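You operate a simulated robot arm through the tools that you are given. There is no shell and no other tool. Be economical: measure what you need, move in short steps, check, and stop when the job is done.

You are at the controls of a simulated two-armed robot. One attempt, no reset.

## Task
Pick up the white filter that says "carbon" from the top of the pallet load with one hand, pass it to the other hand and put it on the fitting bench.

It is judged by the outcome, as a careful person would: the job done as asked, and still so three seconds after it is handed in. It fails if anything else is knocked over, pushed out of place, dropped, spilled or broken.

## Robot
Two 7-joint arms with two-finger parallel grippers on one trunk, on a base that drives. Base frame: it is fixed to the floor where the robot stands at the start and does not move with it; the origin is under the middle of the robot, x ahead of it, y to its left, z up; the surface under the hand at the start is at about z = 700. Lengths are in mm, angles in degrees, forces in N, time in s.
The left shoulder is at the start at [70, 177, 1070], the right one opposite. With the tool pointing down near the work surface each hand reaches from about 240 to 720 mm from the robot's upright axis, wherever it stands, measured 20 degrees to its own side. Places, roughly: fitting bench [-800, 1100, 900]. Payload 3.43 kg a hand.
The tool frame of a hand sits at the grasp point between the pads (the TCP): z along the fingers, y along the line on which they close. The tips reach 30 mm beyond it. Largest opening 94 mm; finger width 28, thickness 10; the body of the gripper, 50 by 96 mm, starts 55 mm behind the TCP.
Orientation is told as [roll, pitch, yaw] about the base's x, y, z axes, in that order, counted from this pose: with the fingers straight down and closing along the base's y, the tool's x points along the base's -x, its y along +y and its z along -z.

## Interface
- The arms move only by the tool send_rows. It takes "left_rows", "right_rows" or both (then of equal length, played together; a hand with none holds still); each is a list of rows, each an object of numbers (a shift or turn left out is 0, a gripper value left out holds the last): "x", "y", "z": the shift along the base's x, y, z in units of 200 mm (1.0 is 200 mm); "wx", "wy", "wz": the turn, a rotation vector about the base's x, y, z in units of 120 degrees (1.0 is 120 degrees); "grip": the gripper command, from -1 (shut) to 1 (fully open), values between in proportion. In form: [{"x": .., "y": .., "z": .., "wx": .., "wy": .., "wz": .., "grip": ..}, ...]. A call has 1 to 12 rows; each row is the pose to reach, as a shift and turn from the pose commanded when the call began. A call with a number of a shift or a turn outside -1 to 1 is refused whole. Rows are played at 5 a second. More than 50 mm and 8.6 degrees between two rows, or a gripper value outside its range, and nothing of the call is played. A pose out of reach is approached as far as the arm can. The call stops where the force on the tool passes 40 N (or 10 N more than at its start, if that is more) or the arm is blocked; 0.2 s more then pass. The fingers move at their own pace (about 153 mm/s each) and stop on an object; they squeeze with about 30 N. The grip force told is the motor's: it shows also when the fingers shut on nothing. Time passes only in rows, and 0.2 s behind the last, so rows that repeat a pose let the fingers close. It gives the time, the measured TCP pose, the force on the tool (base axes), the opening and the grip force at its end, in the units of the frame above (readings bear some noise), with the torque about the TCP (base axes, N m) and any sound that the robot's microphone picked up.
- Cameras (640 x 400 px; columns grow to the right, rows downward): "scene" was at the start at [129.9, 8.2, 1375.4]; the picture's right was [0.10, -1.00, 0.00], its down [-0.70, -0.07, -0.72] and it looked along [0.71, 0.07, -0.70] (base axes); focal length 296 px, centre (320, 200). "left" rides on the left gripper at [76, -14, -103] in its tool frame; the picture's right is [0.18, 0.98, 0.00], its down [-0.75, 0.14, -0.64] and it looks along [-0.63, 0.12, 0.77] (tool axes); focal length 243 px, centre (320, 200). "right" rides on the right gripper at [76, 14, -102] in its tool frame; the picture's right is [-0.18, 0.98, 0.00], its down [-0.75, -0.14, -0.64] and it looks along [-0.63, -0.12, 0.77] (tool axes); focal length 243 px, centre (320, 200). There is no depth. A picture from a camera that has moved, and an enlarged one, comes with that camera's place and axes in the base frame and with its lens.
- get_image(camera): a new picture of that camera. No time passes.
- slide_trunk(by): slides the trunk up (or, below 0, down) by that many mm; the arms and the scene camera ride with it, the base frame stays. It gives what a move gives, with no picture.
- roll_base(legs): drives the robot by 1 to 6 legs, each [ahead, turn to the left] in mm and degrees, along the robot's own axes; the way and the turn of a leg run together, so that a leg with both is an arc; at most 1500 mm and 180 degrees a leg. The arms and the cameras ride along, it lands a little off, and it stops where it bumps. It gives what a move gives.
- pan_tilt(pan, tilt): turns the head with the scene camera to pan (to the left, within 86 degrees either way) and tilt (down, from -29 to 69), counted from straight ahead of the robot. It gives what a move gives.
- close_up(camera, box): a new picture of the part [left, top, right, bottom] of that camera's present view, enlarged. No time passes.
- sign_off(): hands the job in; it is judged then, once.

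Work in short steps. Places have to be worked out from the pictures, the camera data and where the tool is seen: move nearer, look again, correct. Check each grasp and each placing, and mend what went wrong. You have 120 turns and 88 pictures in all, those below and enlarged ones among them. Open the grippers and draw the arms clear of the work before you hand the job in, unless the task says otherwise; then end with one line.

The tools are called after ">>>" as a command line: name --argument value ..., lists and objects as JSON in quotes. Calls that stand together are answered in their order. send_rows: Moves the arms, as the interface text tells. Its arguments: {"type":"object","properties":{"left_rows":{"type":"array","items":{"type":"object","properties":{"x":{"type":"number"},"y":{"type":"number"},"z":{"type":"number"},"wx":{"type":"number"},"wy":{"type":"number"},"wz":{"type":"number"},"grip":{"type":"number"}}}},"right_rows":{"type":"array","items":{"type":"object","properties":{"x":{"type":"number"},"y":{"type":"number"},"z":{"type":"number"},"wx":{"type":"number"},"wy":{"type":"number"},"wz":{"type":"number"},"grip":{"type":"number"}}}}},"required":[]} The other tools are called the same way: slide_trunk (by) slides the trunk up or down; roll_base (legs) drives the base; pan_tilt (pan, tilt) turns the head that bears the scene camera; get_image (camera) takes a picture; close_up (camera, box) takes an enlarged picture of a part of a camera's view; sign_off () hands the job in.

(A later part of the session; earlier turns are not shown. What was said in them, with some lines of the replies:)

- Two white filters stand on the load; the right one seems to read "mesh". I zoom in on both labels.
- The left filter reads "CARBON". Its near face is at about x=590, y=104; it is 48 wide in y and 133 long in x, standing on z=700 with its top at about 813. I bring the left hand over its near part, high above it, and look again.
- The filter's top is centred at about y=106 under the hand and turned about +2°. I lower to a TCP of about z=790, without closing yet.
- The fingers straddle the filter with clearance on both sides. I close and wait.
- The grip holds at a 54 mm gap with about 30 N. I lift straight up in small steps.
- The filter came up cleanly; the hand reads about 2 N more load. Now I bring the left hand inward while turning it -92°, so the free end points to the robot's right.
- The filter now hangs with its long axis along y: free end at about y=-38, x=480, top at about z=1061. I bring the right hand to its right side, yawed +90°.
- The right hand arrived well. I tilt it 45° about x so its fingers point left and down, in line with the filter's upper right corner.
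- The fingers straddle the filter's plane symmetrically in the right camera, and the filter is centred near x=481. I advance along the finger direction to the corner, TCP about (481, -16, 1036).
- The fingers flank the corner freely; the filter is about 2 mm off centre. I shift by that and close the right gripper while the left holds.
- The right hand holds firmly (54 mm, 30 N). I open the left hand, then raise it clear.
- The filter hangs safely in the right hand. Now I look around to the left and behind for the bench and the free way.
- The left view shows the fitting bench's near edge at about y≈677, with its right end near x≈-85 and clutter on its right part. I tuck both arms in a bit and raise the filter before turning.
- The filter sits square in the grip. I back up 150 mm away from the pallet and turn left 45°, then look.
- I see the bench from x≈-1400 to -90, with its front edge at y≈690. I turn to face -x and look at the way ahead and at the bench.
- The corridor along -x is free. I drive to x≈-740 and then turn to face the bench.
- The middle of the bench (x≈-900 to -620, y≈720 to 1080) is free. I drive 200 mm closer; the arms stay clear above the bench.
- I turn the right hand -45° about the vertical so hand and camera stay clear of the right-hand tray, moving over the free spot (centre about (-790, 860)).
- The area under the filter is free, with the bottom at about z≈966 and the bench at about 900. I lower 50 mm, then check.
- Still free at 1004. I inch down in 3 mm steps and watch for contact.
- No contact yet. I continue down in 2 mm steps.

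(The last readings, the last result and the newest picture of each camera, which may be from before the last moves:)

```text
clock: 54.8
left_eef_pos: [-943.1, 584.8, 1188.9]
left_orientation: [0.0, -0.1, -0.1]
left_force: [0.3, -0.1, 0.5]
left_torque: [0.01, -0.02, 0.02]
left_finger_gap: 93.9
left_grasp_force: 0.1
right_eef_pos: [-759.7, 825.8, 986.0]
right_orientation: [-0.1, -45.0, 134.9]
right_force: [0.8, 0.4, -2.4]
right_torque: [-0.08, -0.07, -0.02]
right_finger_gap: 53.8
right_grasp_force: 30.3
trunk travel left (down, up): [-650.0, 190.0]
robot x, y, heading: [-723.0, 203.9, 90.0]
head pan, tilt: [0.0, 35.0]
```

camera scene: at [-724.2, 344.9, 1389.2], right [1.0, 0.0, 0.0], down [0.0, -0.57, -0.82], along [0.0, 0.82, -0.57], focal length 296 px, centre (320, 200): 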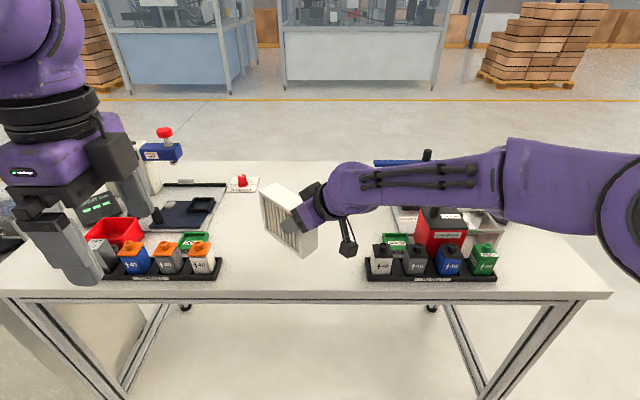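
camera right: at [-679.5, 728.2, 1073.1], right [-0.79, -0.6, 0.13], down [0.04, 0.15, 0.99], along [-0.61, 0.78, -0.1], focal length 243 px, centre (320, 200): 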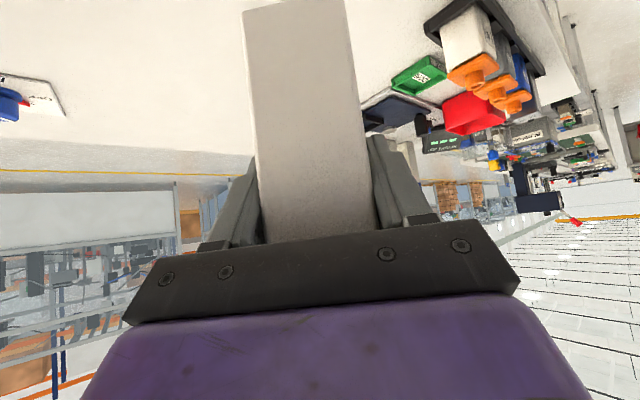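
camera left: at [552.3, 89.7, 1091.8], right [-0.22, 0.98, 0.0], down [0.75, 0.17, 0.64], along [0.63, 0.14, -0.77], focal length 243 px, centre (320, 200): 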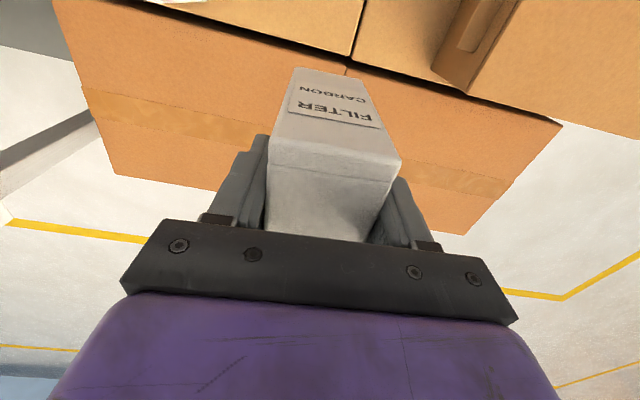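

Still unloaded. I go on with a few more 2 mm steps.

>>> send_rows --right_rows '[{"z": -0.01}, {"z": -0.02}, {"z": -0.02}]'

>>> send_rows --right_rows '[{"z": -0.01}, {"z": -0.02}, {"z": -0.02}]'

```text
clock: 55.6
left_eef_pos: [-944.0, 585.3, 1189.8]
left_orientation: [0.0, -0.1, -0.2]
left_force: [-0.5, 0.0, -0.3]
left_torque: [-0.03, 0.02, 0.01]
left_finger_gap: 93.9
left_grasp_force: 0.1
right_eef_pos: [-757.5, 827.1, 983.0]
right_orientation: [-0.1, -45.0, 135.0]
right_force: [0.7, -0.4, -1.3]
right_torque: [-0.04, -0.05, 0.01]
right_finger_gap: 53.7
right_grasp_force: 29.7
trunk travel left (down, up): [-650.0, 190.0]
robot x, y, heading: [-721.5, 210.7, 89.7]
head pan, tilt: [0.0, 35.0]
```

```text
clock: 56.4
left_eef_pos: [-941.5, 585.8, 1188.9]
left_orientation: [-0.1, 0.2, -0.2]
left_force: [-0.3, 0.6, 0.5]
left_torque: [-0.03, -0.02, 0.0]
left_finger_gap: 93.8
left_grasp_force: 0.2
right_eef_pos: [-759.2, 826.1, 980.1]
right_orientation: [0.0, -44.9, 135.1]
right_force: [0.0, 0.2, -2.5]
right_torque: [-0.06, -0.05, 0.04]
right_finger_gap: 53.8
right_grasp_force: 29.7
trunk travel left (down, up): [-650.0, 190.0]
robot x, y, heading: [-723.4, 206.2, 89.8]
head pan, tilt: [0.0, 35.0]
```

By the picture the bottom is now at about 903, so contact should be near. I continue in small steps.

>>> send_rows --right_rows '[{"z": -0.01}, {"z": -0.02}, {"z": -0.02}]'

>>> close_up --camera "scene" --box '[230, 140, 390, 290]'

```text
clock: 57.2
left_eef_pos: [-943.0, 586.6, 1188.4]
left_orientation: [0.0, 0.0, -0.2]
left_force: [-0.2, -0.7, 0.7]
left_torque: [0.01, 0.03, 0.01]
left_finger_gap: 94.0
left_grasp_force: 0.1
right_eef_pos: [-759.2, 826.6, 974.8]
right_orientation: [-0.2, -45.0, 135.0]
right_force: [0.1, -0.5, -1.4]
right_torque: [-0.03, -0.06, -0.02]
right_finger_gap: 54.1
right_grasp_force: 29.8
trunk travel left (down, up): [-650.0, 190.0]
robot x, y, heading: [-719.6, 209.6, 89.9]
head pan, tilt: [0.0, 35.0]
```

```text
2.67 times, centred on (310, 215) of scene
camera zoom: at [-724.3, 344.9, 1389.2], right [1.0, 0.0, 0.0], down [0.0, -0.57, -0.82], along [0.0, 0.82, -0.57], focal length 790 px, centre (347, 160)
```

zoom: 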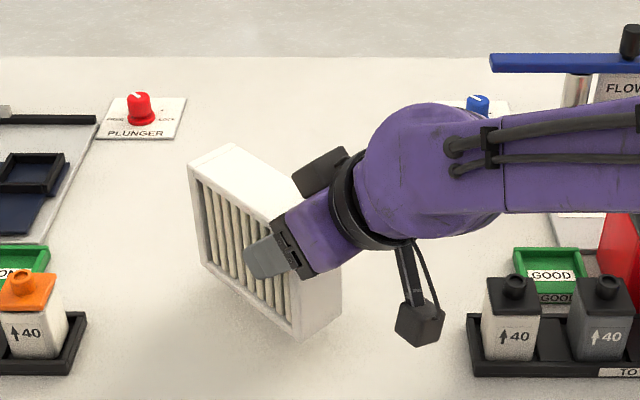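

No contact yet; triangulating the bench edge from two views puts the top at about z≈880. I continue down in small steps.

>>> send_rows --right_rows '[{"z": -0.01}, {"z": -0.02}, {"z": -0.03}, {"z": -0.03}]'

>>> send_rows --right_rows '[{"z": -0.01}, {"z": -0.02}, {"z": -0.02}]'

```text
clock: 58.2
left_eef_pos: [-943.3, 585.1, 1189.4]
left_orientation: [0.0, 0.0, -0.2]
left_force: [0.1, 0.1, -0.9]
left_torque: [-0.02, -0.04, -0.02]
left_finger_gap: 94.1
left_grasp_force: 0.1
right_eef_pos: [-758.5, 827.9, 968.0]
right_orientation: [-0.1, -45.0, 134.9]
right_force: [-0.8, 0.5, -1.1]
right_torque: [-0.07, -0.07, 0.0]
right_finger_gap: 54.0
right_grasp_force: 30.3
trunk travel left (down, up): [-650.0, 190.0]
robot x, y, heading: [-722.1, 207.7, 90.1]
head pan, tilt: [0.0, 35.0]
```

```text
clock: 59.0
left_eef_pos: [-941.5, 584.9, 1188.4]
left_orientation: [0.0, 0.0, -0.1]
left_force: [0.9, 0.5, 0.5]
left_torque: [-0.01, 0.02, -0.01]
left_finger_gap: 93.8
left_grasp_force: 0.0
right_eef_pos: [-758.7, 827.0, 964.2]
right_orientation: [-0.1, -45.0, 134.8]
right_force: [0.4, 0.9, -1.8]
right_torque: [-0.01, -0.08, -0.04]
right_finger_gap: 54.0
right_grasp_force: 30.1
trunk travel left (down, up): [-650.0, 190.0]
robot x, y, heading: [-721.4, 204.4, 89.9]
head pan, tilt: [0.0, 35.0]
```

Still no contact. I check the picture for the remaining gap and the forearm's clearance over the red box.

>>> get_image --camera "scene"

>>> get_image --camera "left"

>>> get_image --camera "right"

```text
53 pictures are left
camera scene: at [-724.3, 344.9, 1389.2], right [1.0, 0.0, 0.0], down [0.0, -0.57, -0.82], along [0.0, 0.82, -0.57], focal length 296 px, centre (320, 200)
```

scene: 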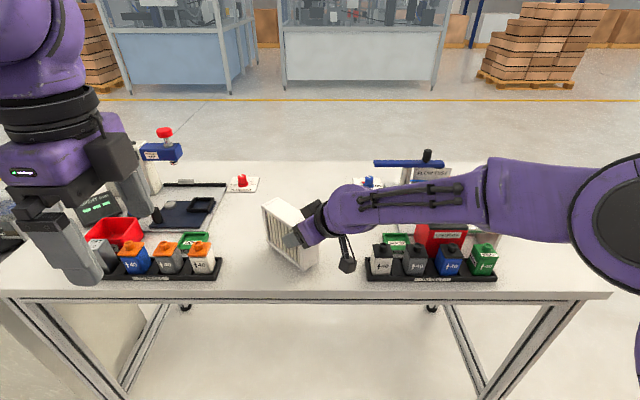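

```text
52 pictures are left
camera left: at [-1018.6, 571.9, 1292.1], right [-0.18, 0.98, 0.0], down [0.75, 0.14, 0.64], along [0.63, 0.12, -0.77], focal length 243 px, centre (320, 200)
```

left: 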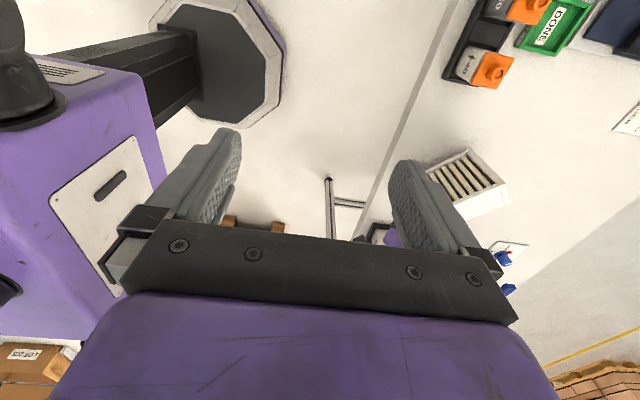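

```text
51 pictures are left
camera right: at [-678.9, 728.2, 983.8], right [-0.79, -0.6, 0.13], down [0.04, 0.15, 0.99], along [-0.61, 0.78, -0.1], focal length 243 px, centre (320, 200)
```

right: 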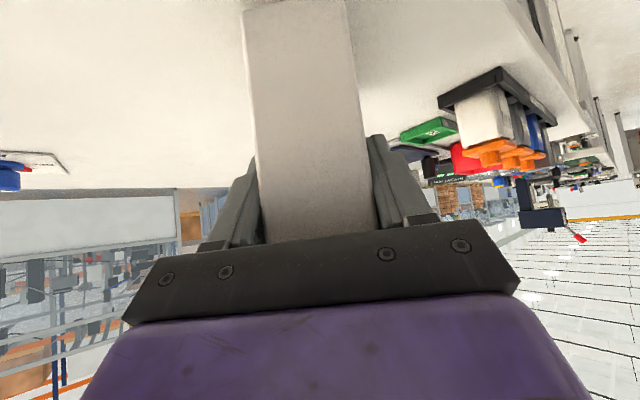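

The hand, camera and forearm stay clear of the trays, and the picture suggests 10–25 mm still to go. I go on down in small steps.

>>> send_rows --right_rows '[{"z": -0.01}, {"z": -0.02}, {"z": -0.03}, {"z": -0.03}]'

>>> send_rows --right_rows '[{"z": -0.01}, {"z": -0.02}, {"z": -0.02}]'

```text
clock: 60.0
left_eef_pos: [-943.2, 585.2, 1188.8]
left_orientation: [0.1, 0.0, -0.2]
left_force: [0.2, -0.3, 0.4]
left_torque: [0.04, 0.03, 0.01]
left_finger_gap: 94.0
left_grasp_force: 0.1
right_eef_pos: [-757.4, 826.7, 958.4]
right_orientation: [-0.1, -44.9, 135.0]
right_force: [0.3, 0.2, -2.1]
right_torque: [-0.06, -0.06, -0.01]
right_finger_gap: 54.0
right_grasp_force: 29.6
trunk travel left (down, up): [-650.0, 190.0]
robot x, y, heading: [-722.6, 204.0, 89.7]
head pan, tilt: [0.0, 35.0]
```

```text
clock: 60.8
left_eef_pos: [-942.3, 587.1, 1189.9]
left_orientation: [0.0, 0.0, -0.1]
left_force: [0.6, 0.6, 0.6]
left_torque: [-0.01, -0.02, 0.01]
left_finger_gap: 93.9
left_grasp_force: 0.1
right_eef_pos: [-758.9, 826.4, 953.9]
right_orientation: [-0.2, -45.0, 135.1]
right_force: [0.8, -1.1, -0.9]
right_torque: [-0.05, -0.08, 0.01]
right_finger_gap: 53.9
right_grasp_force: 30.1
trunk travel left (down, up): [-650.0, 190.0]
robot x, y, heading: [-720.9, 205.6, 89.9]
head pan, tilt: [0.0, 35.0]
```

>>> close_up --camera "scene" --box '[240, 180, 400, 290]'

>>> close_up --camera "left" --box '[400, 120, 560, 280]'

```text
3.64 times, centred on (320, 235) of scene
camera zoom: at [-724.2, 344.9, 1389.2], right [1.0, 0.0, 0.0], down [0.0, -0.57, -0.82], along [0.0, 0.82, -0.57], focal length 1077 px, centre (320, 73)
```

zoom: 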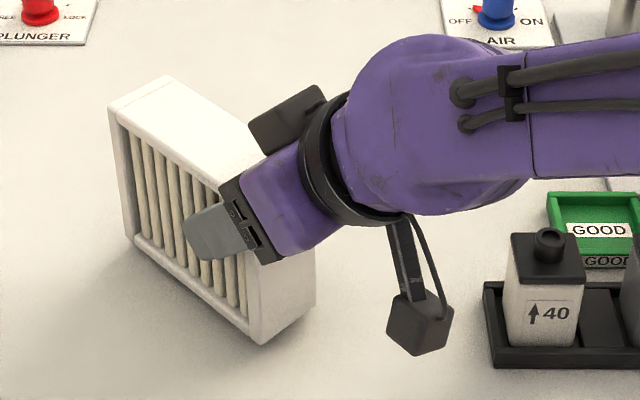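

```text
2.50 times, centred on (480, 200) of left
camera zoom: at [-1018.6, 571.9, 1292.1], right [-0.18, 0.98, 0.0], down [0.75, 0.14, 0.64], along [0.63, 0.12, -0.77], focal length 606 px, centre (-80, 200)
```

zoom: 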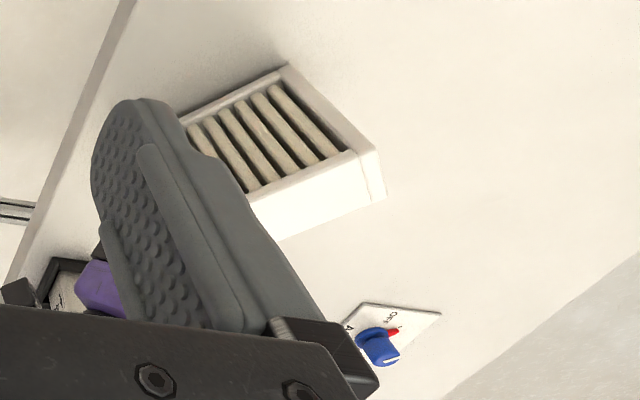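

The filter's contact shadow is tightening under it, so it is nearly down. I continue in small steps.

>>> send_rows --right_rows '[{"z": -0.01}, {"z": -0.02}, {"z": -0.02}]'

>>> send_rows --right_rows '[{"z": -0.01}, {"z": -0.02}, {"z": -0.02}]'

```text
clock: 61.6
left_eef_pos: [-943.1, 585.2, 1189.4]
left_orientation: [0.0, 0.0, -0.2]
left_force: [1.2, 0.0, 0.5]
left_torque: [0.04, 0.01, -0.01]
left_finger_gap: 93.9
left_grasp_force: 0.0
right_eef_pos: [-758.8, 827.7, 950.6]
right_orientation: [0.0, -45.0, 134.9]
right_force: [0.3, 0.3, -2.0]
right_torque: [-0.07, -0.03, 0.0]
right_finger_gap: 54.0
right_grasp_force: 30.3
trunk travel left (down, up): [-650.0, 190.0]
robot x, y, heading: [-721.7, 206.0, 89.8]
head pan, tilt: [0.0, 35.0]
```

```text
clock: 62.4
left_eef_pos: [-942.8, 585.9, 1189.6]
left_orientation: [0.0, 0.0, -0.1]
left_force: [0.0, -0.5, 0.4]
left_torque: [-0.01, 0.0, -0.02]
left_finger_gap: 94.2
left_grasp_force: 0.1
right_eef_pos: [-759.4, 827.7, 947.9]
right_orientation: [-0.1, -45.0, 135.0]
right_force: [0.0, 0.7, -0.4]
right_torque: [0.01, 0.0, -0.03]
right_finger_gap: 54.2
right_grasp_force: 29.4
trunk travel left (down, up): [-650.0, 190.0]
robot x, y, heading: [-725.1, 206.7, 89.8]
head pan, tilt: [0.0, 35.0]
```

The load and torque have dropped to about zero, so contact is starting. I seat it 2 mm more.

>>> send_rows --right_rows '[{"z": -0.005}, {"z": -0.01}, {"z": -0.01}]'

>>> close_up --camera "scene" --box '[240, 180, 400, 290]'

```text
clock: 63.2
left_eef_pos: [-941.9, 585.4, 1189.3]
left_orientation: [0.1, 0.0, -0.2]
left_force: [-0.1, -0.1, 0.6]
left_torque: [0.01, -0.01, 0.02]
left_finger_gap: 93.9
left_grasp_force: 0.1
right_eef_pos: [-759.9, 827.0, 946.1]
right_orientation: [-0.1, -45.1, 134.9]
right_force: [0.0, 0.7, 5.5]
right_torque: [0.47, 0.68, 0.01]
right_finger_gap: 54.0
right_grasp_force: 30.3
trunk travel left (down, up): [-650.0, 190.0]
robot x, y, heading: [-728.3, 208.1, 90.0]
head pan, tilt: [0.0, 35.0]
```

```text
3.64 times, centred on (320, 235) of scene
camera zoom: at [-724.0, 343.5, 1389.5], right [1.0, 0.0, 0.0], down [0.0, -0.57, -0.82], along [0.0, 0.82, -0.57], focal length 1077 px, centre (320, 73)
```

zoom: 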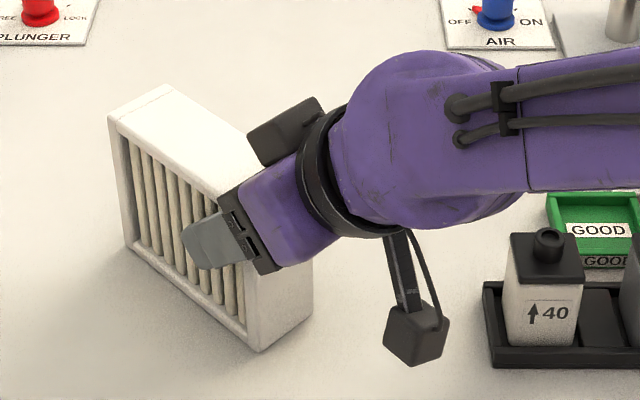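

The filter stands on the bench (5 N contact). I open the right hand and withdraw up and back in the plane of the fingers.

>>> send_rows --right_rows '[{"z": -0.005, "grip": 1}, {"z": -0.005, "grip": 1}, {"z": -0.005, "grip": 1}, {"x": 0.03, "y": -0.03, "z": 0.06}, {"x": 0.08, "y": -0.08, "z": 0.2}, {"x": 0.13, "y": -0.13, "z": 0.35}, {"x": 0.18, "y": -0.18, "z": 0.5}, {"x": 0.2, "y": -0.25, "z": 0.65}, {"x": 0.2, "y": -0.4, "z": 0.75}, {"x": 0.2, "y": -0.6, "z": 0.8}, {"x": 0.2, "y": -0.8, "z": 0.8}]'

>>> get_image --camera "scene"

```text
clock: 65.6
left_eef_pos: [-940.6, 585.4, 1189.7]
left_orientation: [0.0, 0.0, -0.1]
left_force: [0.7, 1.1, -0.6]
left_torque: [-0.03, 0.03, 0.01]
left_finger_gap: 94.2
left_grasp_force: 0.0
right_eef_pos: [-717.3, 665.7, 1104.5]
right_orientation: [-0.1, -45.1, 135.0]
right_force: [0.8, 0.1, -0.6]
right_torque: [0.02, 0.04, -0.01]
right_finger_gap: 94.0
right_grasp_force: 0.1
trunk travel left (down, up): [-650.0, 190.0]
robot x, y, heading: [-725.8, 204.0, 89.9]
head pan, tilt: [0.0, 35.0]
```

```text
47 pictures are left
camera scene: at [-722.3, 344.0, 1389.4], right [1.0, 0.0, 0.0], down [0.0, -0.57, -0.82], along [0.0, 0.82, -0.57], focal length 296 px, centre (320, 200)
```

scene: 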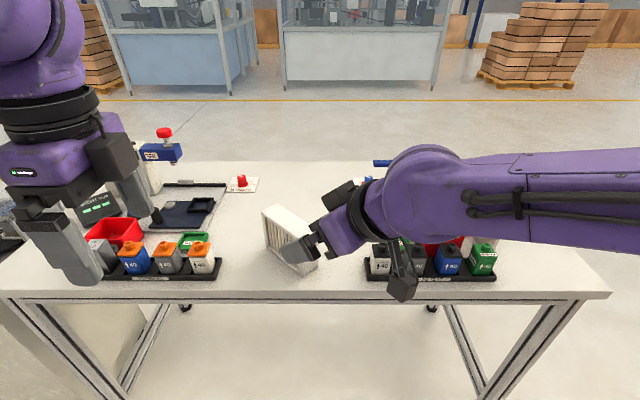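

The filter stands free and the hand is above and in front of it. I back the base off 250 mm so both arms clear the bench, and check.

>>> roll_base --legs '[[-250, 0]]'

>>> get_image --camera "scene"

```text
clock: 67.5
left_eef_pos: [-944.8, 333.7, 1189.4]
left_orientation: [0.0, -0.1, 0.2]
left_force: [0.1, -0.8, -0.7]
left_torque: [0.04, -0.01, -0.01]
left_finger_gap: 94.0
left_grasp_force: 0.0
right_eef_pos: [-720.7, 415.6, 1101.3]
right_orientation: [-0.1, -45.0, 135.2]
right_force: [-0.6, -0.2, -0.2]
right_torque: [0.01, -0.01, 0.01]
right_finger_gap: 94.0
right_grasp_force: 0.1
trunk travel left (down, up): [-650.0, 190.0]
robot x, y, heading: [-726.3, -45.7, 90.0]
head pan, tilt: [0.0, 35.0]
```

```text
46 pictures are left
camera scene: at [-725.1, 94.3, 1389.2], right [1.0, 0.0, 0.0], down [0.0, -0.57, -0.82], along [0.0, 0.82, -0.57], focal length 296 px, centre (320, 200)
```

scene: 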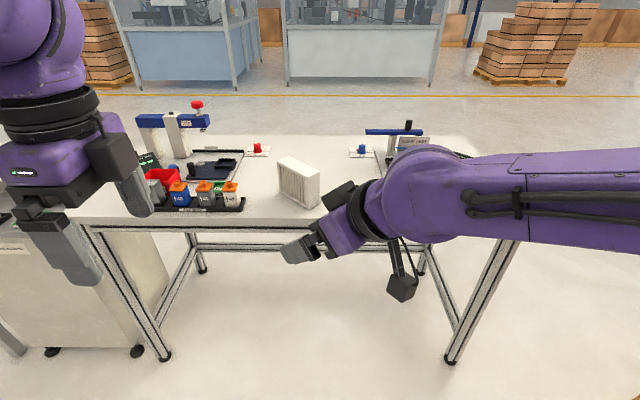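

The filter stands upright on the bench, nothing else has moved, and both grippers are open and clear. I hand the job in.

>>> sign_off

```text
The job is handed in.
```

The white "carbon" filter was picked up with the left hand, passed to the right, and now stands upright on a clear spot in the middle of the fitting bench, with nothing else seen to be disturbed.
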